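You operate a simulated robot arm through the tools that you are given. There is no shell and no other tool. Be economical: measure what you need, move in short steps, check, and stop when the job is done.

Carry out the task below with a simulated robot arm. There is one attempt and no reset: what you move stays moved.

## Task
Test lamp A on the gear model: 6 V goes on the orange mat, else in the left grey tray.
Fine: lamp in the yellow tray, yellow lever on and left on, crank at least a turn.

It is judged by the outcome, as a careful person would: the job done as asked, and still so three seconds after it is handed in. It fails if anything else is knocked over, pushed out of place, dropped, spilled or broken.

## Robot
A 6-joint arm with a two-finger gripper, on a carriage that runs on a rail from [-2.037, -0.001] to [0.303, 0] (x, y) and turns from -156 to 176 degrees about z. Base frame: it is fixed where the carriage stands at the start and does not move with it; the origin is on the floor, on the carriage's upright axis, x ahead of it, y to its left, z up. Lengths are in m, angles in degrees, forces in N, time in s.
With the tool pointing down near the work surface it reaches from about 0.52 to 0.96 m from the robot's upright axis, wherever it stands. Its first joint turns from -166.0 to 166.0 degrees. Places, roughly: crank handle [0.7, 0.4, 0.9]; gear model [0.8, 0.3, 0.8]; inside of the yellow tray [0.9, 0.4, 0.8]; left tray [0.7, 0.2, 0.8]; middle tray [0.7, 0.1, 0.8]; model crank [0.7, 0.4, 0.8]; right tray [0.7, 0.1, 0.8]; top of the orange mat [0.8, 0.2, 0.8]; yellow lever [0.9, 0.3, 0.8]. Payload 2.54 kg.
The tool frame sits at the grasp point between the pads (the TCP): z along the fingers, y along the line on which they close. The tips reach 0.023 m beyond it. The gripper opens to 0.126 m. The gripper's body begins 0.082 m behind the TCP.
Orientation is that of the tool frame in the base frame, as a unit quaternion [w, x, y, z]. With the fingers straight down and closing along the base's y, the tool's x points along the base's -x, its y along +y and its z along -z.

## Interface
- The arm moves only by the tool arm_command. Its arguments are lists of equal length, an entry for each row: "delta_rot": the turn, a rotation vector about the tool's x, y, z in degrees, a list of three; "dp": the shift along the tool's x, y, z in m, a list of three; "hand": the closure in counts, from 0 (fully open) to 255 (shut). In form: {"delta_rot": [[wx, wy, wz], ...], "dp": [[dx, dy, dz], ...], "hand": [hand, ...]}. A call has 1 to 8 rows; each row shifts and turns the commanded pose from where the row before left it, along the tool's axes as they then stand. Each row takes 0.2 s and may step no farther than 0.05 m and 8.6 degrees from the row before; otherwise, or with a gripper value out of range, the whole call is refused. Where a pose cannot be reached the arm comes as near as it can. A force on the tool above 50 N (or 10 N above the force at the start of the call, whichever is more), or a blocked arm, ends the call early, and 0.2 s more pass. Each finger halts on what it meets, pressing with about 21 N; the grip force reading is that of the motor and also rises with nothing between the fingers. The clock runs only during rows and for 0.2 s after the last one: add rows that do not move to give the fingers time. The reply holds the time, the measured pose of the TCP, the force on the tool along the base axes, the opening and the grip force, in the units named above and with some noise, with the torque about the TCP (base axes, N m) and any sound that the robot's microphone picked up.
- Cameras (640 x 400 px; columns grow to the right, rows downward): "scene" is now at [0.0563, 0.1852, 1.5695]; the picture's right is [-0.25, -0.97, 0.00], its down [-0.62, 0.16, -0.77] and it looks along [0.75, -0.19, -0.64] (base axes); focal length 250 px, centre (320, 200). "wrist" rides on the gripper at [0.082, 0.014, -0.122] in the tool frame; the picture's right is [-0.17, 0.99, 0.00], its down [-0.79, -0.13, -0.60] and it looks along [-0.59, -0.10, 0.80] (tool axes); focal length 243 px, centre (320, 200). There is no depth. A picture from a camera that has moved, and an enlarged one, comes with that camera's place and axes in the base frame and with its lens. The place of the scene camera against the robot may be out by one fixed shift of up to 0.012 m in any direction.
- grab_frame(camera): a new picture of that camera. It takes no simulated time.
- raise_lower(by): slides the trunk up (or, below 0, down) by that many m; the arm and the scene camera ride with it, the base frame stays. It gives what a move gives, with no picture.
- roll_base(legs): drives the robot by 1 to 6 legs, each [ahead, left, turn to the left] in m, m and degrees, along the robot's own axes; the way and the turn of a leg run together, so that a leg with both is an arc; at most 1.5 m and 180 degrees a leg. The arm and the cameras ride along, it lands a little off, and it stops where it bumps. It keeps to its track: a leg is cut to what the track allows. It gives what a move gives.
- head_to(pan, tilt): turns the head with the scene camera to pan (to the left, within 120 degrees either way) and tilt (down, from -29 to 69), counted from straight ahead of the robot. It gives what a move gives.
- inspect(camera, box): a new picture of the part [left, top, right, bottom] of that camera's present view, enlarged. It takes no simulated time.
- finish_job(): hands the job in; it is judged then, once.

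Go step by step. Nothing tells you exact positions but the pictures and the camera data: compare them with the known pose of the tool, close in by small moves and look again before you grip or let go. The budget is 120 turns and 82 pictures, counting those below and the enlarged ones. Unless the task says otherwise, let go and move clear before handing in, and close with one line.

The tools are called after ">>>" as a command line: name --argument value ..., lists and objects as JSON in quotes. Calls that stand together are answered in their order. arm_command: Moves the arm, as the interface text tells. Its arguments: {"type":"object","properties":{"delta_rot":{"type":"array","items":{"type":"array","items":{"type":"number"}}},"dp":{"type":"array","items":{"type":"array","items":{"type":"number"}}},"hand":{"type":"array","items":{"type":"number"}}},"required":["delta_rot","dp","hand"]} The other tools are called the same way: raise_lower (by) slides the trunk up or down; roll_base (legs) drives the base; head_to (pan, tilt) turns the head that bears the scene camera; grab_frame (camera) takes a picture; inspect (camera, box) takes an enlarged picture of a part of a camera's view; finish_job () hands the job in.

At the start:

```text
time_s: 0.0
eef_pos: [0.4457, 0.0052, 1.1467]
tool_rot: [0.0, 0.0, 1.0, 0.0]
wrist_force: [-0.2, 0.0, 0.2]
moment: [0.01, -0.02, -0.02]
grip_width: 0.1262
finger_force: 0.1
trunk travel left (down, up): [-0.375, 0.115]
robot x, y, heading: [-0.0005, 0.0046, 0.1]
head pan, tilt: [-14.4, 39.6]
```

scene: 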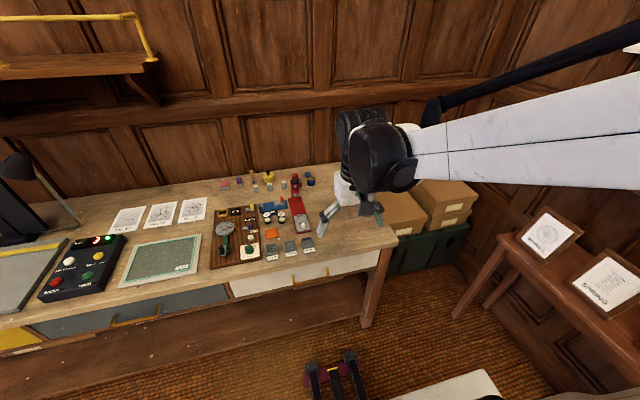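
wrist: 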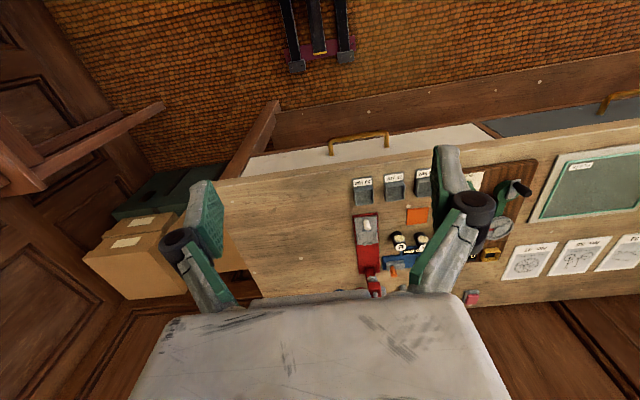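

I see the bench with the gear model, small trays, the orange mat and several small items. I'll enlarge the work area first.

>>> inspect --camera "scene" --box '[190, 160, 350, 270]'

>>> inspect --camera "wrist" --box '[340, 140, 560, 310]'

```text
3.64 times, centred on (270, 215) of scene
camera zoom: at [0.0563, 0.1852, 1.5695], right [-0.25, -0.97, 0.0], down [-0.62, 0.16, -0.77], along [0.75, -0.19, -0.64], focal length 907 px, centre (502, 146)
```

zoom: 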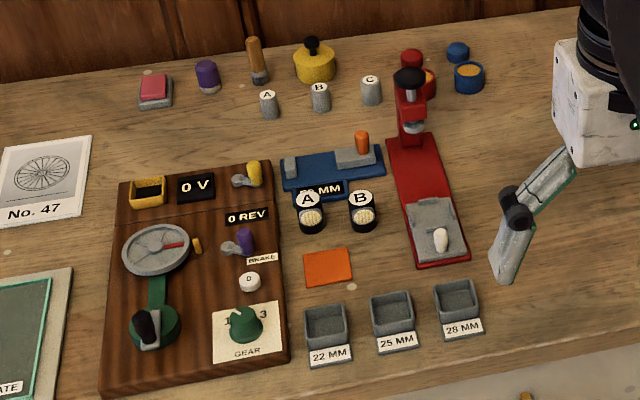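

```text
2.35 times, centred on (450, 225) of wrist
camera zoom: at [0.3648, 0.0192, 1.2678], right [0.17, 0.99, 0.0], down [0.79, -0.13, 0.6], along [0.59, -0.1, -0.8], focal length 571 px, centre (14, 141)
```

zoom: 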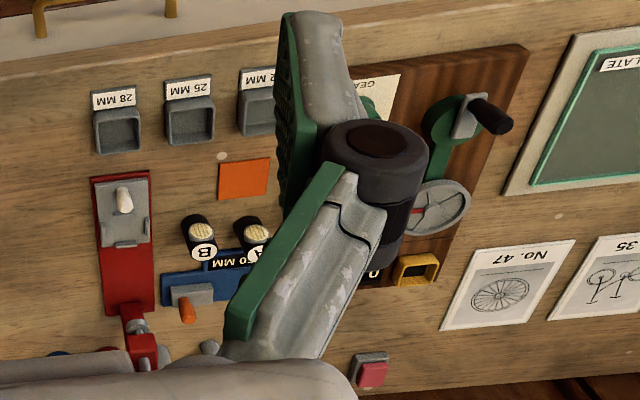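

The gear model has a yellow tray, a 0 V display, yellow and purple (brake) levers, a gear knob and a crank; the black lamps A and B sit to the right of it. I'll drive forward a little for reach and move the arm left to get a closer look.

>>> roll_base --legs '[[0.1, 0, 0]]'

>>> arm_command --delta_rot '[[0, 0, 0], [0, 0, 0], [0, 0, 0], [0, 0, 0], [0, 0, 0]]' --dp '[[0, 0.05, 0], [0, 0.05, 0], [0, 0.05, 0], [0, 0.05, 0], [0, 0.05, 0]]' --hand '[0, 0, 0, 0, 0]'

>>> grab_frame --camera "wrist"

>>> grab_frame --camera "scene"

```text
time_s: 1.1
eef_pos: [0.5462, 0.0067, 1.1453]
tool_rot: [0.0, -0.001, 1.0, 0.0]
wrist_force: [0.6, -0.5, 0.4]
moment: [-0.04, 0.01, 0.0]
grip_width: 0.126
finger_force: 0.0
trunk travel left (down, up): [-0.375, 0.115]
robot x, y, heading: [0.0956, 0.0003, 0.2]
head pan, tilt: [-14.4, 39.6]
```

```text
time_s: 2.4
eef_pos: [0.546, 0.2551, 1.1454]
tool_rot: [0.0, 0.0, 1.0, 0.0]
wrist_force: [0.2, -0.3, 0.0]
moment: [0.0, 0.02, 0.05]
grip_width: 0.1256
finger_force: 0.1
trunk travel left (down, up): [-0.375, 0.115]
robot x, y, heading: [0.0988, 0.002, 0.1]
head pan, tilt: [-14.4, 39.6]
```

```text
77 pictures are left
camera wrist: at [0.4638, 0.2685, 1.2674], right [0.17, 0.99, 0.0], down [0.79, -0.13, 0.6], along [0.59, -0.1, -0.8], focal length 243 px, centre (320, 200)
```

wrist: 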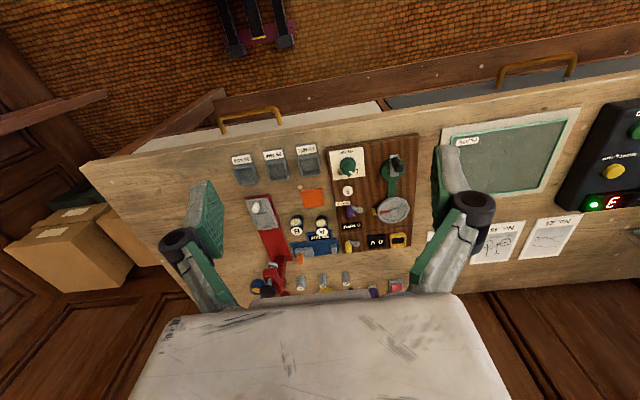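

```text
76 pictures are left
camera scene: at [0.1565, 0.1908, 1.5696], right [-0.18, -0.98, 0.0], down [-0.63, 0.12, -0.77], along [0.76, -0.14, -0.64], focal length 250 px, centre (320, 200)
```

scene: 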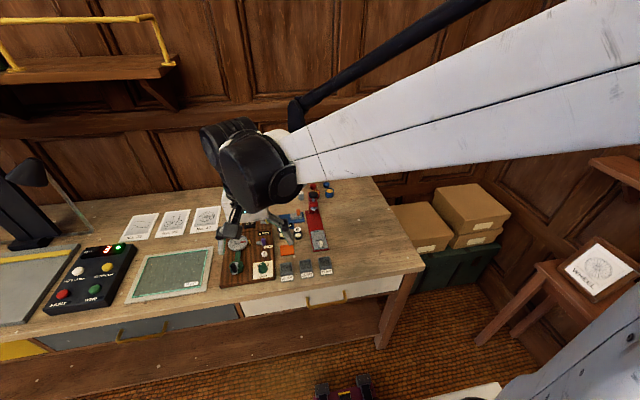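

The wrist camera now sees the whole work area between the fingers. I'll enlarge it in two parts to measure positions.

>>> inspect --camera "wrist" --box '[285, 135, 425, 225]'

>>> inspect --camera "wrist" --box '[285, 190, 425, 280]'

```text
4.44 times, centred on (355, 180) of wrist
camera zoom: at [0.4638, 0.2685, 1.2674], right [0.17, 0.99, 0.0], down [0.79, -0.13, 0.6], along [0.59, -0.1, -0.8], focal length 1078 px, centre (164, 289)
```

zoom: 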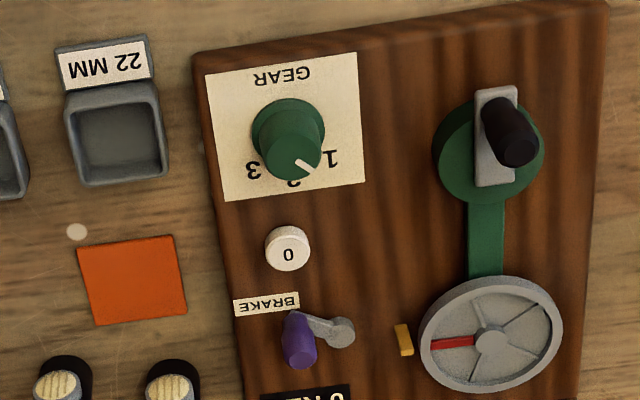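

```text
4.44 times, centred on (355, 235) of wrist
camera zoom: at [0.4638, 0.2685, 1.2674], right [0.17, 0.99, 0.0], down [0.79, -0.13, 0.6], along [0.59, -0.1, -0.8], focal length 1078 px, centre (164, 44)
```

zoom: 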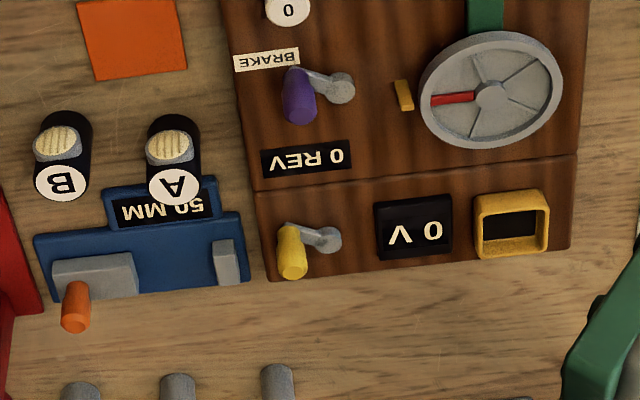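

The mat triangulates to about (0.797, 0.195, z≈0.80), and lamp A is at roughly (0.86, 0.21). I'll move closer to see the lamp's shape and height.

>>> arm_command --delta_rot '[[0, 0, 0], [0, 0, 0], [0, 0, 0], [0, 0, 0]]' --dp '[[-0.0185, -0.01375, 0.041], [-0.0185, -0.01375, 0.041], [-0.0185, -0.01375, 0.041], [-0.0185, -0.01375, 0.041]]' --hand '[0, 0, 0, 0]'

>>> grab_frame --camera "wrist"

>>> inspect --camera "wrist" --box '[250, 190, 410, 290]'

```text
time_s: 3.4
eef_pos: [0.619, 0.2019, 0.981]
tool_rot: [0.0, 0.0, 1.0, 0.0]
wrist_force: [-0.1, -0.1, 0.1]
moment: [0.03, -0.01, -0.02]
grip_width: 0.1262
finger_force: 0.0
trunk travel left (down, up): [-0.375, 0.115]
robot x, y, heading: [0.1013, 0.0043, -0.1]
head pan, tilt: [-14.4, 39.6]
```

```text
73 pictures are left
camera wrist: at [0.537, 0.2158, 1.1027], right [0.16, 0.99, 0.0], down [0.79, -0.13, 0.6], along [0.59, -0.1, -0.8], focal length 243 px, centre (320, 200)
```

wrist: 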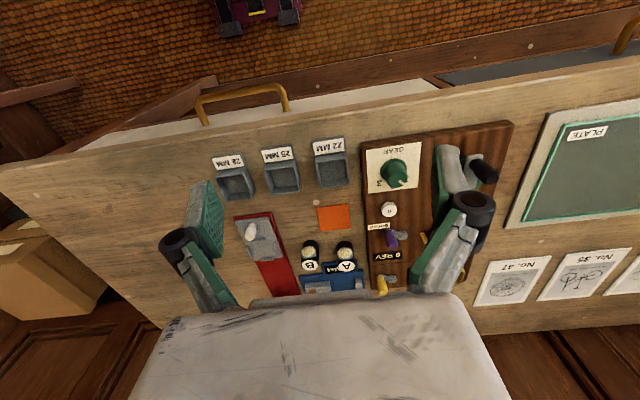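

```text
4.00 times, centred on (330, 240) of wrist
camera zoom: at [0.537, 0.2158, 1.1027], right [0.16, 0.99, 0.0], down [0.79, -0.13, 0.6], along [0.59, -0.1, -0.8], focal length 970 px, centre (280, 40)
```

zoom: 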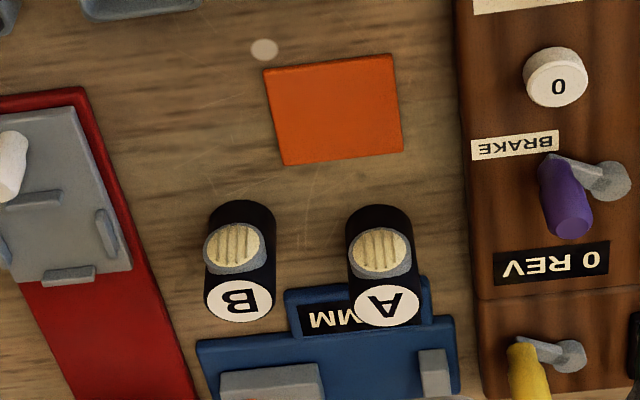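

Lamp A is an upright black cylinder about 27 mm wide, at (0.8705, 0.205), with its top at z≈0.845. I'll go above it with the opening narrowed to about 40 mm so the fingers clear lamp B and the model board.

>>> arm_command --delta_rot '[[0, 0, 0], [0, 0, 0], [0, 0, 0], [0, 0, 0], [0, 0, 0], [0, 0, 0], [0, 0, 0]]' --dp '[[-0.0415, 0.0005, 0], [-0.0415, 0.0005, 0], [-0.0415, 0.0005, 0], [-0.0415, 0.0005, 0], [-0.0415, 0.0005, 0.02], [-0.0415, 0.0005, 0.02], [0, 0, 0.02]]' --hand '[172, 172, 172, 172, 172, 172, 172]'

>>> grab_frame --camera "wrist"

>>> inspect --camera "scene" --box '[200, 180, 360, 280]'

```text
time_s: 5.0
eef_pos: [0.8684, 0.2042, 0.9229]
tool_rot: [0.0, -0.001, 1.0, 0.0]
wrist_force: [0.4, -0.4, -0.5]
moment: [-0.02, 0.02, -0.01]
grip_width: 0.0409
finger_force: 0.1
trunk travel left (down, up): [-0.375, 0.115]
robot x, y, heading: [0.097, 0.0019, 0.2]
head pan, tilt: [-14.4, 39.6]
```

```text
71 pictures are left
camera wrist: at [0.7863, 0.2178, 1.0442], right [0.16, 0.99, 0.0], down [0.79, -0.13, 0.6], along [0.59, -0.1, -0.8], focal length 243 px, centre (320, 200)
```

wrist: 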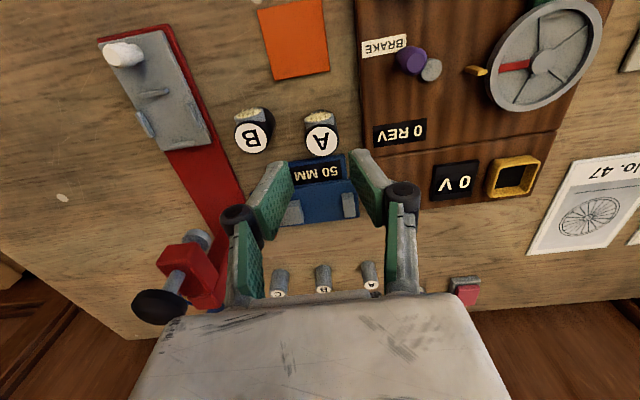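

```text
4.00 times, centred on (280, 230) of scene
camera zoom: at [0.1556, 0.1854, 1.5695], right [-0.25, -0.97, 0.0], down [-0.62, 0.16, -0.77], along [0.75, -0.19, -0.64], focal length 998 px, centre (480, 80)
```

zoom: 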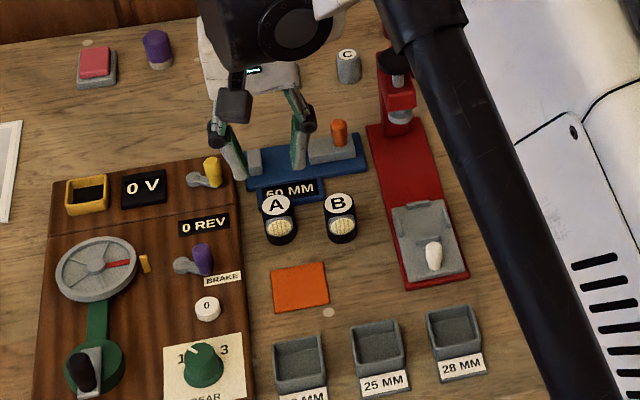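

The label check gives lamp A at (0.8685, 0.2045), directly below the TCP. I'll lower, grip the upper part and lift slightly.

>>> arm_command --delta_rot '[[0, 0, 0], [0, 0, 0], [0, 0, 0], [0, 0, 0], [0, 0, 0], [0, 0, 0], [0, 0, 0], [0, 0, 0]]' --dp '[[0.001, 0, 0.025], [0.001, 0, 0.025], [0, 0, 0.02], [0, 0, 0.012], [0, 0, 0], [0, 0, 0], [0, 0, 0], [0, 0, 0]]' --hand '[172, 172, 172, 172, 172, 230, 230, 230]'

>>> grab_frame --camera "wrist"

```text
time_s: 6.8
eef_pos: [0.8658, 0.2042, 0.8414]
tool_rot: [0.001, -0.001, 1.0, 0.0]
wrist_force: [0.0, 0.5, 0.2]
moment: [0.01, -0.03, -0.01]
grip_width: 0.031
finger_force: 21.0
trunk travel left (down, up): [-0.375, 0.115]
robot x, y, heading: [0.1018, 0.002, -0.1]
head pan, tilt: [-14.4, 39.6]
```

```text
69 pictures are left
camera wrist: at [0.7843, 0.2181, 0.9632], right [0.16, 0.99, 0.0], down [0.79, -0.13, 0.6], along [0.59, -0.1, -0.8], focal length 243 px, centre (320, 200)
```

wrist: 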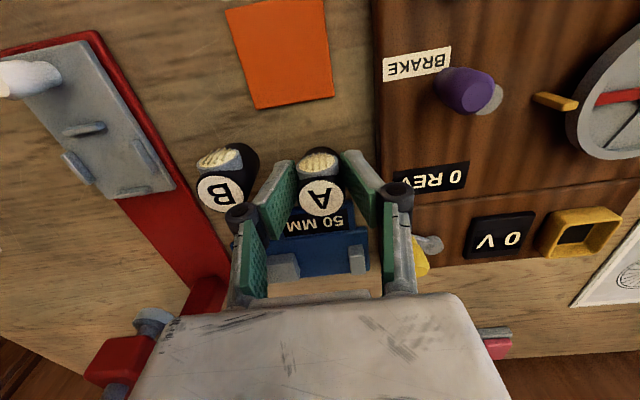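

The lamp is gripped (31 mm). I'll lift it straight up and move left towards the tray, then measure the tray.

>>> arm_command --delta_rot '[[0, 0, 0], [0, 0, 0], [0, 0, 0], [0, 0, 0], [0, 0, 0], [0, 0, 0]]' --dp '[[0, 0, -0.03], [0, 0, -0.04], [0, 0, -0.04], [0, 0.04, 0], [0, 0.04, 0], [0.0, 0.03, 0]]' --hand '[230, 230, 230, 230, 230, 230]'

>>> grab_frame --camera "wrist"

>>> inspect --camera "wrist" --box '[300, 100, 460, 200]'

```text
time_s: 8.2
eef_pos: [0.866, 0.3137, 0.9501]
tool_rot: [0.0, 0.0, 1.0, 0.002]
wrist_force: [0.5, -0.3, 0.0]
moment: [0.03, 0.0, 0.02]
grip_width: 0.031
finger_force: 21.2
trunk travel left (down, up): [-0.375, 0.115]
robot x, y, heading: [0.1008, -0.0025, 0.1]
head pan, tilt: [-14.4, 39.6]
```

```text
68 pictures are left
camera wrist: at [0.7838, 0.3275, 1.0716], right [0.17, 0.99, 0.0], down [0.79, -0.13, 0.6], along [0.59, -0.1, -0.8], focal length 243 px, centre (320, 200)
```

wrist: 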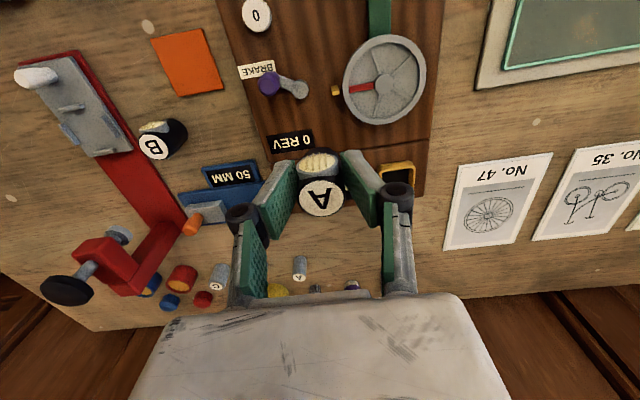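

```text
4.00 times, centred on (380, 150) of wrist
camera zoom: at [0.7838, 0.3275, 1.0716], right [0.17, 0.99, 0.0], down [0.79, -0.13, 0.6], along [0.59, -0.1, -0.8], focal length 970 px, centre (80, 400)
```

zoom: 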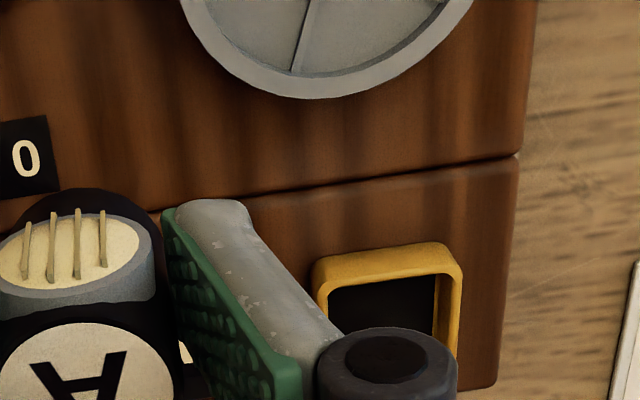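

The finger hides part of the tray, so I'll back off in x and move further left for a clear view.

>>> arm_command --delta_rot '[[0, 0, 0], [0, 0, 0]]' --dp '[[0.04, 0.03, -0.0], [0.04, 0.03, 0]]' --hand '[230, 230]'

>>> grab_frame --camera "wrist"

>>> inspect --camera "scene" --box '[190, 180, 310, 260]'

```text
time_s: 8.8
eef_pos: [0.7855, 0.3738, 0.9519]
tool_rot: [0.0, -0.001, 1.0, 0.0]
wrist_force: [-0.3, 0.2, -1.3]
moment: [-0.02, 0.0, -0.03]
grip_width: 0.0309
finger_force: 20.8
trunk travel left (down, up): [-0.375, 0.115]
robot x, y, heading: [0.1022, 0.0008, 0.0]
head pan, tilt: [-14.4, 39.6]
```

```text
66 pictures are left
camera wrist: at [0.7034, 0.3866, 1.0729], right [0.16, 0.99, 0.0], down [0.79, -0.13, 0.6], along [0.59, -0.1, -0.8], focal length 243 px, centre (320, 200)
```

wrist: 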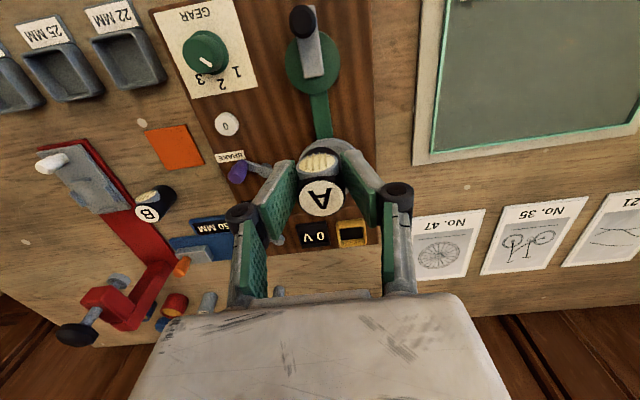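

```text
5.00 times, centred on (250, 220) of scene
camera zoom: at [0.1548, 0.1854, 1.5695], right [-0.25, -0.97, 0.0], down [-0.62, 0.16, -0.77], along [0.75, -0.19, -0.64], focal length 1248 px, centre (670, 100)
```

zoom: 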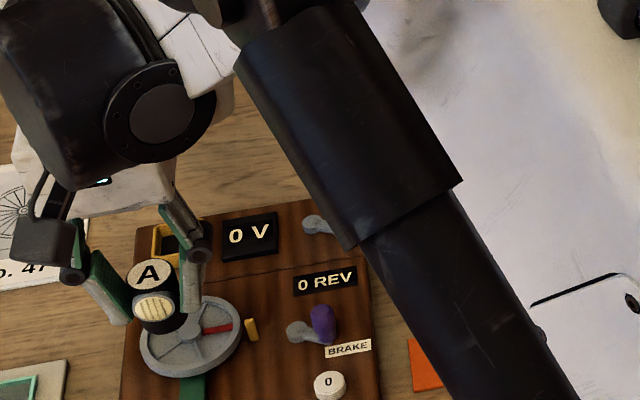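

>>> inspect --camera "wrist" --box '[270, 180, 398, 260]'

```text
5.00 times, centred on (334, 220) of wrist
camera zoom: at [0.7034, 0.3866, 1.0729], right [0.16, 0.99, 0.0], down [0.79, -0.13, 0.6], along [0.59, -0.1, -0.8], focal length 1213 px, centre (250, 100)
```

zoom: 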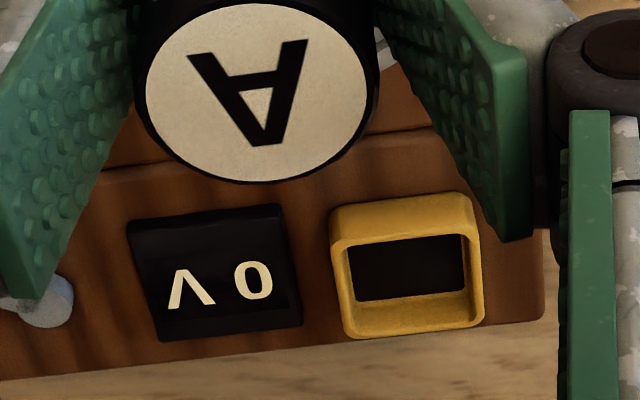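

The tray rim is at about (0.943, 0.389, z≈0.838), and its opening is only about 33 mm wide for a 30 mm lamp. I'll move the lamp just short of the tray for a precise relative view.

>>> arm_command --delta_rot '[[0, 0, 0], [0, 0, 0], [0, 0, 0], [0, 0, 0]]' --dp '[[-0.035, 0.005, 0.0], [-0.035, 0.005, 0], [-0.031, 0.005, 0.02], [0, 0, 0.022]]' --hand '[230, 230, 230, 230]'

>>> grab_frame --camera "wrist"

>>> inspect --camera "wrist" --box '[256, 160, 384, 240]'

```text
time_s: 9.8
eef_pos: [0.8898, 0.3881, 0.9089]
tool_rot: [0.0, 0.0, 1.0, 0.0]
wrist_force: [0.4, -0.1, -0.7]
moment: [0.01, 0.01, 0.01]
grip_width: 0.0311
finger_force: 20.8
trunk travel left (down, up): [-0.375, 0.115]
robot x, y, heading: [0.101, -0.0017, 0.1]
head pan, tilt: [-14.4, 39.6]
```

```text
63 pictures are left
camera wrist: at [0.8072, 0.4014, 1.0303], right [0.17, 0.99, 0.0], down [0.79, -0.13, 0.6], along [0.59, -0.1, -0.8], focal length 243 px, centre (320, 200)
```

wrist: 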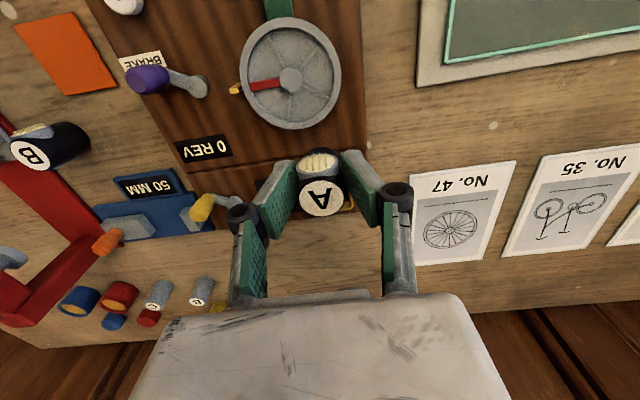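

```text
5.00 times, centred on (320, 200) of wrist
camera zoom: at [0.8072, 0.4014, 1.0303], right [0.17, 0.99, 0.0], down [0.79, -0.13, 0.6], along [0.59, -0.1, -0.8], focal length 1213 px, centre (320, 200)
```

zoom: 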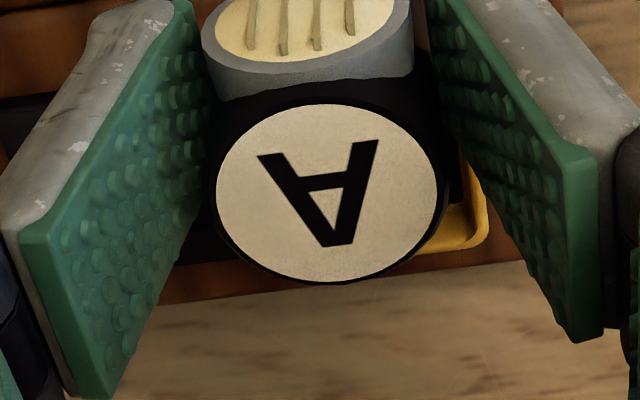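

The lamp now hides the tray, so I'll back off in x so that both lamp and tray show.

>>> arm_command --delta_rot '[[0, 0, 0], [0, 0, 0]]' --dp '[[0.03, 0, -0.01], [0.03, 0, 0]]' --hand '[230, 230]'

>>> inspect --camera "wrist" --box '[256, 180, 384, 260]'

```text
time_s: 10.3
eef_pos: [0.8275, 0.3897, 0.9184]
tool_rot: [0.0, 0.0, 1.0, -0.001]
wrist_force: [0.6, 0.4, 0.6]
moment: [0.0, -0.01, 0.01]
grip_width: 0.0313
finger_force: 20.8
trunk travel left (down, up): [-0.375, 0.115]
robot x, y, heading: [0.1001, 0.0012, -0.1]
head pan, tilt: [-14.4, 39.6]
```

```text
5.00 times, centred on (320, 220) of wrist
camera zoom: at [0.7447, 0.4028, 1.0408], right [0.17, 0.99, 0.0], down [0.79, -0.13, 0.6], along [0.59, -0.1, -0.8], focal length 1213 px, centre (320, 100)
```

zoom: 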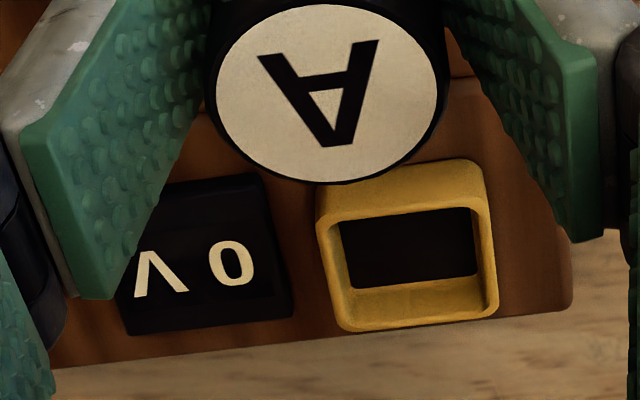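

Sideways the lamp is aligned to about 1 mm, but the rim height (and so x) is still uncertain. I'll take one oblique view from the right to fix the rim height.

>>> arm_command --delta_rot '[[0, 0, 0], [0, 0, 0], [0, 0, 0], [0, 0, 0]]' --dp '[[-0.01, -0.045, -0.005], [-0.01, -0.045, -0.005], [-0.01, -0.045, 0], [-0.01, -0.04, 0]]' --hand '[230, 230, 230, 230]'

>>> inspect --camera "wrist" --box '[400, 130, 560, 230]'

```text
time_s: 11.3
eef_pos: [0.8673, 0.2118, 0.929]
tool_rot: [0.0, 0.0, 1.0, -0.001]
wrist_force: [-0.1, 0.6, -1.1]
moment: [-0.04, 0.0, 0.03]
grip_width: 0.031
finger_force: 20.8
trunk travel left (down, up): [-0.375, 0.115]
robot x, y, heading: [0.097, -0.0001, -0.0]
head pan, tilt: [-14.4, 39.6]
```

```text
4.00 times, centred on (480, 180) of wrist
camera zoom: at [0.7851, 0.2265, 1.0497], right [0.16, 0.99, 0.0], down [0.79, -0.13, 0.6], along [0.59, -0.1, -0.8], focal length 970 px, centre (-320, 280)
```

zoom: 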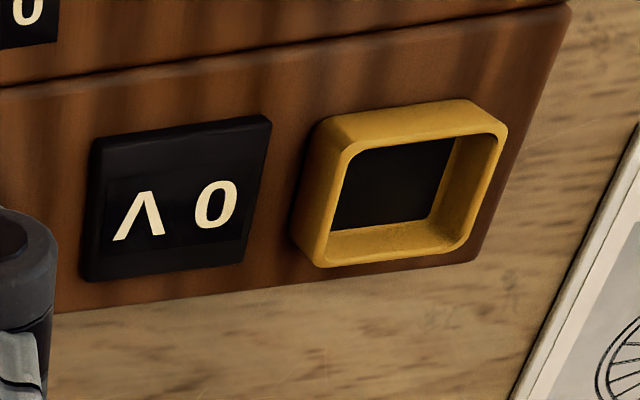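

The views agree: rim centre (0.9475, 0.390, z≈0.8355). I'll bring the lamp above it and check with both cameras.

>>> arm_command --delta_rot '[[0, 0, 0], [0, 0, 0], [0, 0, 0], [0, 0, 0], [0, 0, 0], [0, 0, 0], [0, 0, 0]]' --dp '[[-0.016, 0.036, 0], [-0.016, 0.036, 0], [-0.016, 0.036, 0], [-0.016, 0.036, 0], [-0.0125, 0.033, 0.012], [0, 0, 0.02], [0, 0, 0.01]]' --hand '[230, 230, 230, 230, 230, 230, 230]'

>>> inspect --camera "scene" --box '[190, 180, 286, 240]'

>>> inspect --camera "wrist" --box '[240, 120, 400, 220]'

```text
time_s: 12.9
eef_pos: [0.9433, 0.391, 0.8865]
tool_rot: [0.0, 0.0, 1.0, 0.0]
wrist_force: [0.4, 0.0, -0.6]
moment: [0.0, 0.01, -0.03]
grip_width: 0.031
finger_force: 20.7
trunk travel left (down, up): [-0.375, 0.115]
robot x, y, heading: [0.0976, -0.0014, -0.2]
head pan, tilt: [-14.4, 39.6]
```

```text
6.67 times, centred on (238, 210) of scene
camera zoom: at [0.1551, 0.1851, 1.5696], right [-0.25, -0.97, 0.0], down [-0.62, 0.16, -0.77], along [0.75, -0.19, -0.64], focal length 1663 px, centre (867, 133)
```

zoom: 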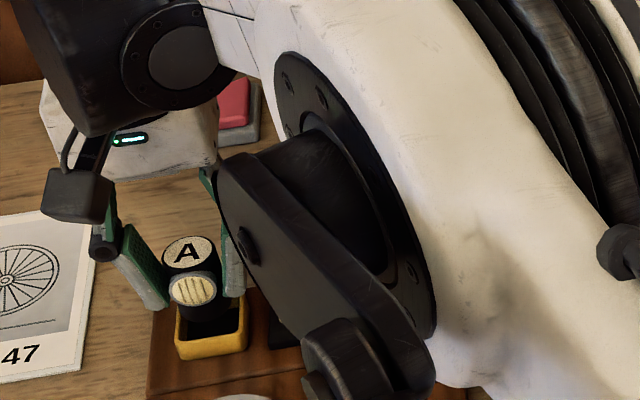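

```text
4.00 times, centred on (320, 170) of wrist
camera zoom: at [0.8616, 0.4038, 1.0077], right [0.17, 0.99, 0.0], down [0.79, -0.13, 0.6], along [0.59, -0.1, -0.8], focal length 970 px, centre (320, 320)
```

zoom: 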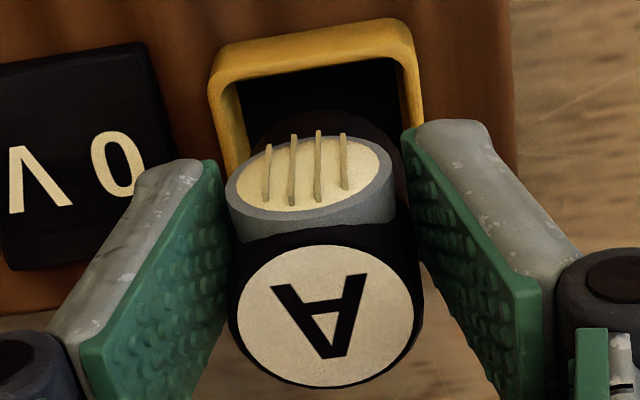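

Both views agree with the prediction to within about a millimetre. I'll lower the lamp into the tray in small steps while watching the force.

>>> arm_command --delta_rot '[[0, 0, 0], [0, 0, 0], [0, 0, 0], [0, 0, 0]]' --dp '[[0, 0, 0.008], [0, 0, 0.006], [0, 0, 0.004], [0, 0, 0.003]]' --hand '[230, 230, 230, 230]'

>>> inspect --camera "scene" --box '[190, 180, 286, 240]'

>>> inspect --camera "wrist" --box '[240, 120, 400, 220]'

```text
time_s: 13.9
eef_pos: [0.943, 0.3905, 0.8648]
tool_rot: [0.001, -0.001, 1.0, 0.0]
wrist_force: [-3.3, 0.9, 17.9]
moment: [0.04, -0.29, 0.0]
grip_width: 0.0311
finger_force: 21.3
trunk travel left (down, up): [-0.375, 0.115]
robot x, y, heading: [0.0999, 0.0, -0.2]
head pan, tilt: [-14.4, 39.6]
```

```text
6.67 times, centred on (238, 210) of scene
camera zoom: at [0.1533, 0.1847, 1.5697], right [-0.25, -0.97, 0.0], down [-0.62, 0.16, -0.77], along [0.75, -0.19, -0.64], focal length 1663 px, centre (867, 133)
```

zoom: 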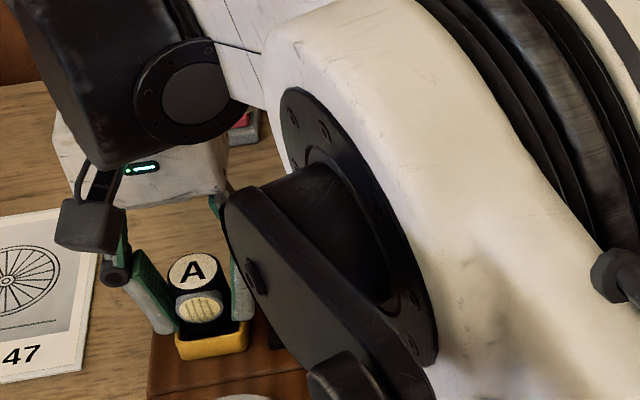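

```text
4.00 times, centred on (320, 170) of wrist
camera zoom: at [0.8612, 0.4036, 0.9879], right [0.16, 0.99, 0.0], down [0.79, -0.13, 0.6], along [0.59, -0.1, -0.8], focal length 970 px, centre (320, 320)
```

zoom: 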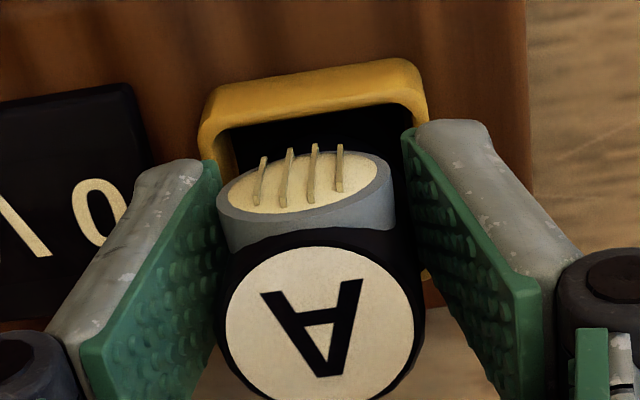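

There is an 18 N contact biased to the +x side, so the lamp may be touching the far wall or already on the floor. I'll back up 2 mm, shift 1.5 mm in −x and press down gently again.

>>> arm_command --delta_rot '[[0, 0, 0], [0, 0, 0], [0, 0, 0]]' --dp '[[0, 0, -0.003], [0.0015, 0, 0], [0, 0, 0.003]]' --hand '[230, 230, 230]'

```text
time_s: 14.8
eef_pos: [0.9426, 0.3918, 0.8637]
tool_rot: [-0.001, 0.0, 1.0, 0.0]
wrist_force: [-0.5, 0.4, 0.2]
moment: [-0.02, 0.0, 0.02]
grip_width: 0.0311
finger_force: 21.0
trunk travel left (down, up): [-0.375, 0.115]
robot x, y, heading: [0.1, 0.0011, -0.0]
head pan, tilt: [-14.4, 39.6]
```

The same height is now free of force. I'll continue down 2+2 mm.

>>> arm_command --delta_rot '[[0, 0, 0], [0, 0, 0]]' --dp '[[0, 0, 0.002], [0, 0, 0.002]]' --hand '[230, 230]'

>>> inspect --camera "wrist" --box '[240, 120, 400, 220]'

```text
time_s: 15.3
eef_pos: [0.944, 0.3925, 0.8606]
tool_rot: [0.0, 0.001, 1.0, 0.0]
wrist_force: [-0.3, 0.1, -0.1]
moment: [0.0, 0.01, 0.0]
grip_width: 0.0309
finger_force: 21.0
trunk travel left (down, up): [-0.375, 0.115]
robot x, y, heading: [0.0975, 0.0005, 0.0]
head pan, tilt: [-14.4, 39.6]
```

```text
4.00 times, centred on (320, 170) of wrist
camera zoom: at [0.8607, 0.4048, 0.9825], right [0.16, 0.99, 0.0], down [0.79, -0.13, 0.6], along [0.59, -0.1, -0.8], focal length 970 px, centre (320, 320)
```

zoom: 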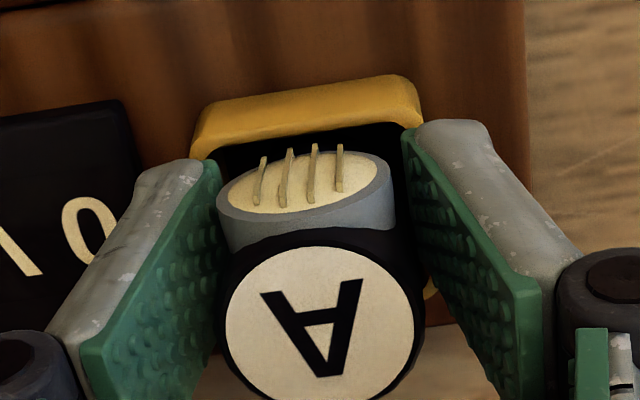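

No resistance: the lamp is now well inside the tray, with the fingertips just above the rim. I'll open slightly and rise.

>>> arm_command --delta_rot '[[0, 0, 0], [0, 0, 0], [0, 0, 0], [0, 0, 0], [0, 0, 0], [0, 0, 0], [0, 0, 0]]' --dp '[[0, 0, 0], [0, 0, 0], [0, 0, -0.01], [0, 0, -0.03], [0, 0, -0.04], [0.04, 0, 0], [0.04, 0, 0]]' --hand '[180, 172, 172, 172, 172, 172, 172]'

>>> inspect --camera "wrist" --box '[240, 160, 400, 260]'

>>> inspect --camera "scene" --box '[190, 180, 318, 260]'

```text
time_s: 16.9
eef_pos: [0.8612, 0.3918, 0.9422]
tool_rot: [0.0, -0.001, 1.0, 0.001]
wrist_force: [-0.4, -0.4, 0.0]
moment: [-0.03, 0.03, 0.01]
grip_width: 0.0408
finger_force: 0.1
trunk travel left (down, up): [-0.375, 0.115]
robot x, y, heading: [0.1031, -0.0054, 0.1]
head pan, tilt: [-14.4, 39.6]
```

```text
4.00 times, centred on (320, 210) of wrist
camera zoom: at [0.7791, 0.4053, 1.063], right [0.16, 0.99, 0.0], down [0.79, -0.13, 0.6], along [0.59, -0.1, -0.8], focal length 970 px, centre (320, 160)
```

zoom: 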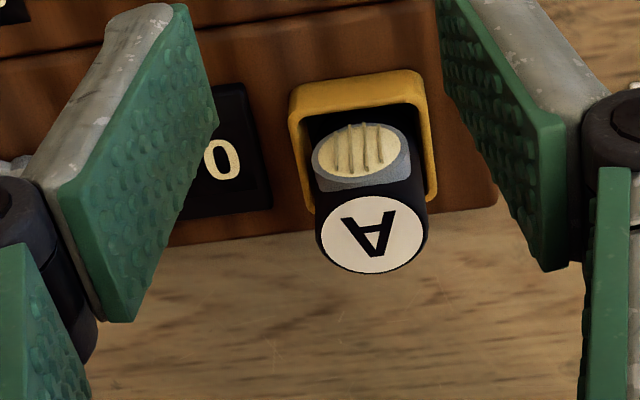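

```text
5.00 times, centred on (254, 220) of scene
camera zoom: at [0.1548, 0.1852, 1.5696], right [-0.25, -0.97, 0.0], down [-0.62, 0.16, -0.77], along [0.75, -0.19, -0.64], focal length 1248 px, centre (650, 100)
```

zoom: 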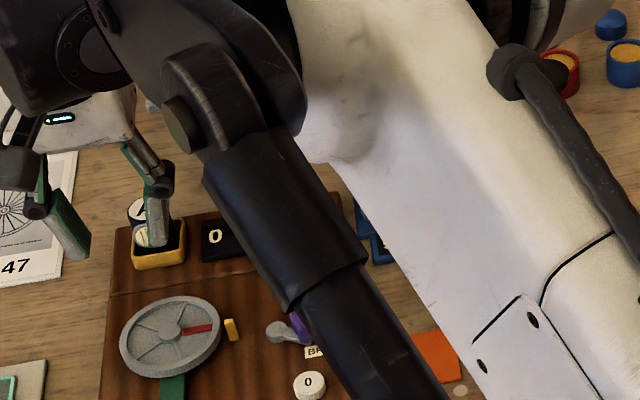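

The lamp is seated upright in the tray. Next I'll look closely at the yellow lever.

>>> arm_command --delta_rot '[[0, 0, 0], [0, 0, 0], [0, 0, 0]]' --dp '[[0.01, -0.04, -0.01], [0.01, -0.04, 0], [0, -0.02, 0]]' --hand '[100, 60, 60]'

>>> grab_frame --camera "wrist"

>>> inspect --camera "wrist" --box '[250, 130, 410, 230]'

```text
time_s: 17.8
eef_pos: [0.8422, 0.2906, 0.9535]
tool_rot: [0.0, -0.001, 1.0, 0.001]
wrist_force: [-0.3, 0.3, 0.1]
moment: [0.01, 0.04, 0.0]
grip_width: 0.0965
finger_force: 0.1
trunk travel left (down, up): [-0.375, 0.115]
robot x, y, heading: [0.1022, 0.0005, -0.0]
head pan, tilt: [-14.4, 39.6]
```

```text
52 pictures are left
camera wrist: at [0.7604, 0.3043, 1.0753], right [0.16, 0.99, 0.0], down [0.79, -0.13, 0.6], along [0.59, -0.1, -0.8], focal length 243 px, centre (320, 200)
```

wrist: 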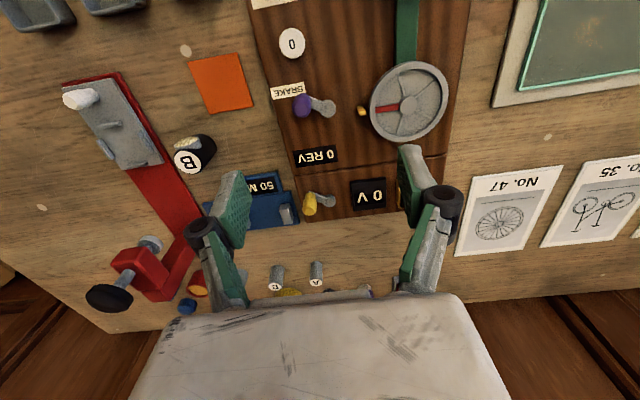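

```text
4.00 times, centred on (330, 180) of wrist
camera zoom: at [0.7604, 0.3043, 1.0753], right [0.16, 0.99, 0.0], down [0.79, -0.13, 0.6], along [0.59, -0.1, -0.8], focal length 970 px, centre (280, 280)
```

zoom: 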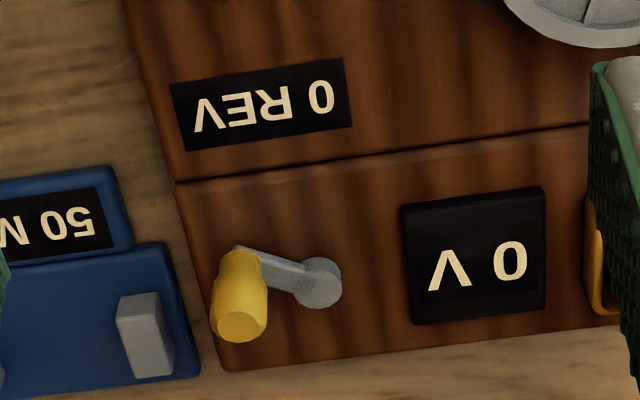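

The lever knob is at about (0.931, 0.263) with its top at z≈0.86, and its pivot is at (0.945, 0.287). I'll close the fingers, go down on the −x side of the knob and push it towards +x.

>>> arm_command --delta_rot '[[0, 0, 0], [0, 0, 0], [0, 0, 0], [0, 0, 0], [0, 0, 0], [0, 0, 0]]' --dp '[[-0.025, -0.014, 0], [-0.025, -0.0135, 0], [0, 0, 0.0], [0, 0, 0.04], [0, 0, 0.03], [0, 0, 0.022]]' --hand '[255, 255, 255, 255, 255, 255]'

>>> grab_frame --camera "wrist"

```text
time_s: 19.1
eef_pos: [0.8927, 0.2627, 0.8594]
tool_rot: [0.0, -0.001, 1.0, 0.001]
wrist_force: [-0.1, 0.0, 0.0]
moment: [0.03, 0.02, -0.04]
grip_width: 0.0001
finger_force: 20.9
trunk travel left (down, up): [-0.375, 0.115]
robot x, y, heading: [0.0991, -0.0013, 0.1]
head pan, tilt: [-14.4, 39.6]
```

```text
50 pictures are left
camera wrist: at [0.8109, 0.2765, 0.9811], right [0.16, 0.99, 0.0], down [0.79, -0.13, 0.6], along [0.59, -0.1, -0.8], focal length 243 px, centre (320, 200)
```

wrist: 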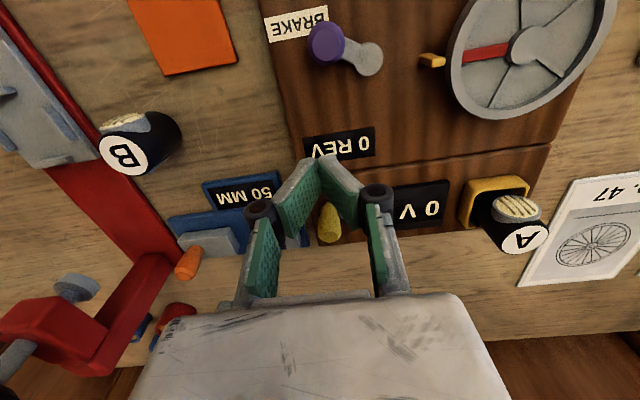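

The knob is directly ahead of the fingertips. I'll push +x in small steps.

>>> arm_command --delta_rot '[[0, 0, 0], [0, 0, 0], [0, 0, 0], [0, 0, 0], [0, 0, 0]]' --dp '[[-0.01, 0, 0], [-0.01, 0, 0], [-0.01, 0, 0], [-0.008, 0, 0], [-0.006, 0, 0]]' --hand '[255, 255, 255, 255, 255]'

>>> inspect --camera "wrist" --box '[220, 100, 460, 250]'

```text
time_s: 20.4
eef_pos: [0.9377, 0.2642, 0.8588]
tool_rot: [0.0, 0.0, 1.0, 0.0]
wrist_force: [0.3, -0.1, 0.0]
moment: [0.02, 0.03, -0.04]
grip_width: 0.0002
finger_force: 20.9
trunk travel left (down, up): [-0.375, 0.115]
robot x, y, heading: [0.0974, -0.0027, 0.1]
head pan, tilt: [-14.4, 39.6]
```

```text
2.67 times, centred on (340, 175) of wrist
camera zoom: at [0.8549, 0.2774, 0.9814], right [0.17, 0.99, 0.0], down [0.79, -0.13, 0.6], along [0.59, -0.1, -0.8], focal length 647 px, centre (267, 267)
```

zoom: 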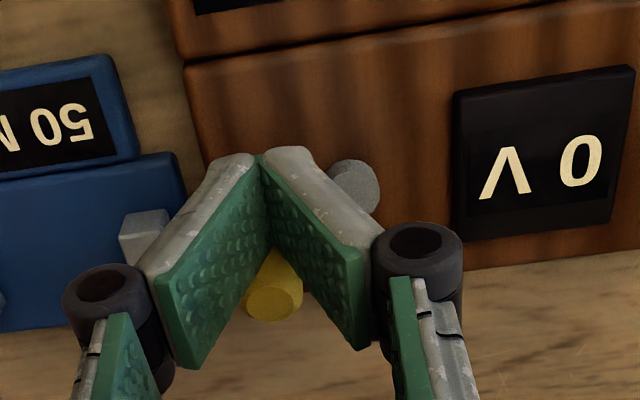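

The knob moved with little force. I'll back off, rise and look at the lever.

>>> arm_command --delta_rot '[[0, 0, 0], [0, 0, 0], [0, 0, 0], [0, 0, 0], [0, 0, 0]]' --dp '[[0.02, 0, 0], [0.03, 0, -0.01], [0.04, 0, -0.03], [0.01, 0, -0.03], [0, 0.01, -0.02]]' --hand '[255, 255, 100, 60, 60]'

>>> inspect --camera "wrist" --box '[250, 130, 410, 230]'

```text
time_s: 21.6
eef_pos: [0.836, 0.2741, 0.9495]
tool_rot: [0.0, 0.001, 1.0, -0.001]
wrist_force: [-0.9, -0.7, -0.9]
moment: [0.03, -0.01, 0.05]
grip_width: 0.0964
finger_force: 0.2
trunk travel left (down, up): [-0.375, 0.115]
robot x, y, heading: [0.1026, -0.0036, -0.1]
head pan, tilt: [-14.4, 39.6]
```

```text
4.00 times, centred on (330, 180) of wrist
camera zoom: at [0.7541, 0.2871, 1.0709], right [0.16, 0.99, 0.0], down [0.79, -0.13, 0.6], along [0.59, -0.1, -0.8], focal length 970 px, centre (280, 280)
```

zoom: 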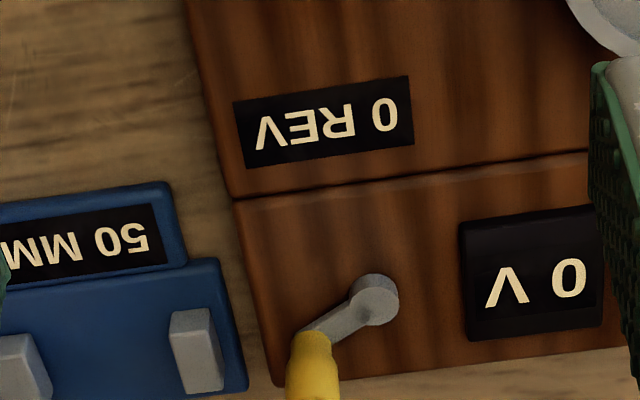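

The lever has swung to the opposite stop, about +30°. Next I'll view the crank.

>>> arm_command --delta_rot '[[0, 0, 0], [0, 0, 0], [0, 0, 0], [0, 0, 0], [0, 0, 0]]' --dp '[[0.044, 0.01, -0.02], [0.044, 0.02, -0.01], [0.044, 0.02, -0.01], [0.044, 0.02, -0.01], [0.044, 0.02, 0]]' --hand '[60, 60, 60, 60, 60]'

>>> grab_frame --camera "wrist"

>>> inspect --camera "wrist" --box '[256, 130, 416, 230]'

```text
time_s: 22.8
eef_pos: [0.6146, 0.3639, 0.9992]
tool_rot: [0.0, 0.0, 1.0, 0.0]
wrist_force: [-0.2, 0.2, 0.1]
moment: [-0.02, -0.03, 0.02]
grip_width: 0.0964
finger_force: 0.2
trunk travel left (down, up): [-0.375, 0.115]
robot x, y, heading: [0.0997, 0.0036, -0.2]
head pan, tilt: [-14.4, 39.6]
```

```text
47 pictures are left
camera wrist: at [0.5326, 0.3767, 1.1197], right [0.16, 0.99, 0.0], down [0.79, -0.13, 0.6], along [0.59, -0.1, -0.8], focal length 243 px, centre (320, 200)
```

wrist: 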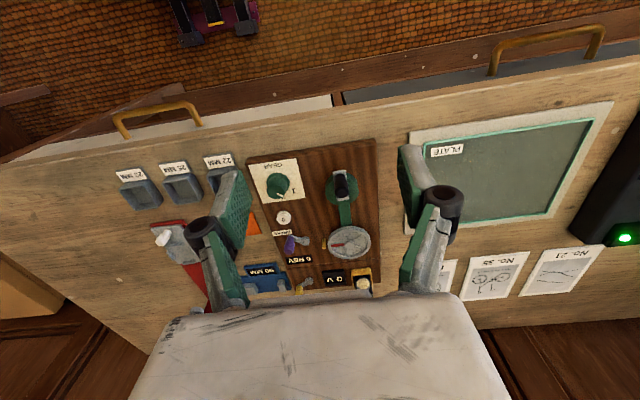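

```text
4.00 times, centred on (336, 180) of wrist
camera zoom: at [0.5326, 0.3767, 1.1197], right [0.16, 0.99, 0.0], down [0.79, -0.13, 0.6], along [0.59, -0.1, -0.8], focal length 970 px, centre (256, 280)
```

zoom: 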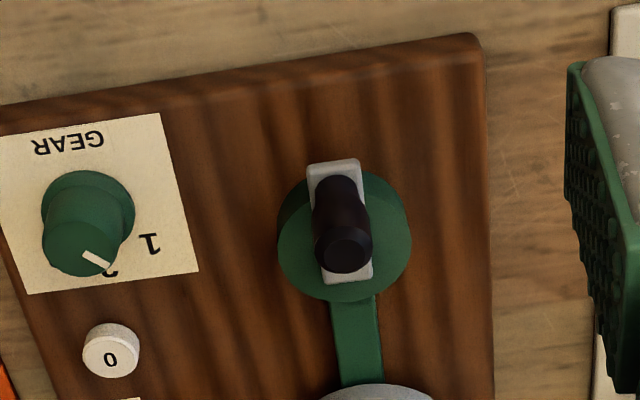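

The crank hub is at about (0.731, 0.3755), and the handle is on its −x side at (0.7015, 0.3745) with its top at z≈0.883. That gives a crank radius of about 0.03, so I'll go over the handle with a 45 mm opening.

>>> arm_command --delta_rot '[[0, 0, 0], [0, 0, 0], [0, 0, 0], [0, 0, 0]]' --dp '[[-0.04, 0.005, 0.02], [-0.04, 0.006, 0.02], [-0.007, 0.0, 0.01], [0, 0, 0]]' --hand '[165, 165, 165, 165]'

>>> inspect --camera "wrist" --box '[240, 50, 432, 170]'

```text
time_s: 23.8
eef_pos: [0.7043, 0.3755, 0.9476]
tool_rot: [0.001, 0.0, 1.0, -0.001]
wrist_force: [-0.8, -0.2, 0.3]
moment: [0.01, 0.01, 0.04]
grip_width: 0.0447
finger_force: 0.0
trunk travel left (down, up): [-0.375, 0.115]
robot x, y, heading: [0.0986, -0.0005, -0.1]
head pan, tilt: [-14.4, 39.6]
```

```text
3.33 times, centred on (336, 110) of wrist
camera zoom: at [0.6218, 0.3887, 1.0702], right [0.16, 0.99, 0.0], down [0.79, -0.13, 0.6], along [0.59, -0.1, -0.8], focal length 809 px, centre (267, 500)
```

zoom: 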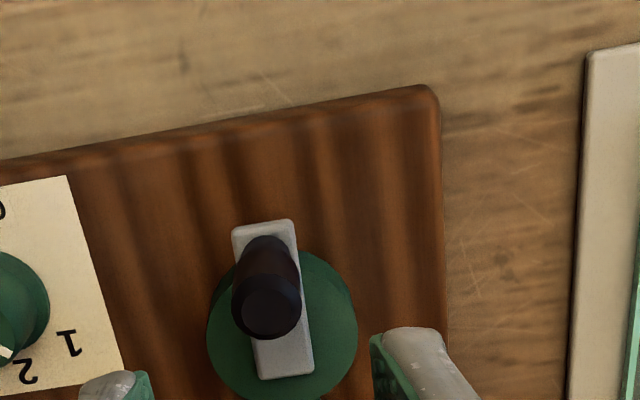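

The handle checks out at (0.7027, 0.3753), right below the TCP. I'll lower and close on it.

>>> arm_command --delta_rot '[[0, 0, 0], [0, 0, 0], [0, 0, 0], [0, 0, 0], [0, 0, 0], [0, 0, 0]]' --dp '[[0.001, 0, 0.03], [0, 0, 0.025], [0, 0, 0.017], [0, 0, 0], [0, 0, 0], [0, 0, 0]]' --hand '[165, 165, 165, 230, 230, 230]'

>>> inspect --camera "wrist" --box '[240, 100, 432, 220]'

```text
time_s: 25.1
eef_pos: [0.7019, 0.3752, 0.8762]
tool_rot: [0.0, 0.0, 1.0, -0.001]
wrist_force: [-0.5, 0.1, -3.9]
moment: [-0.03, -0.14, 0.03]
grip_width: 0.0173
finger_force: 42.7
trunk travel left (down, up): [-0.375, 0.115]
robot x, y, heading: [0.1, -0.0006, -0.2]
head pan, tilt: [-14.4, 39.6]
```

```text
3.33 times, centred on (336, 160) of wrist
camera zoom: at [0.6198, 0.3888, 0.9977], right [0.16, 0.99, 0.0], down [0.79, -0.13, 0.6], along [0.59, -0.1, -0.8], focal length 809 px, centre (267, 333)
```

zoom: 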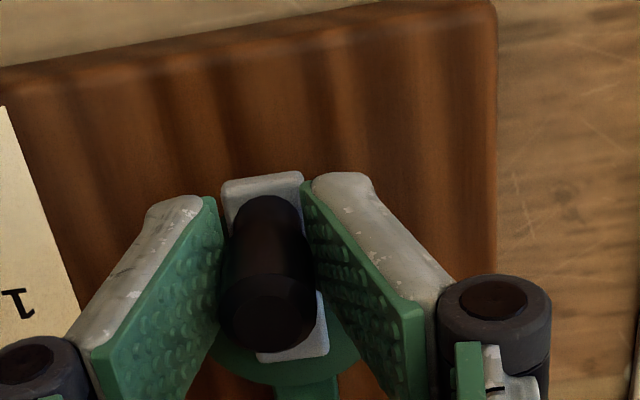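

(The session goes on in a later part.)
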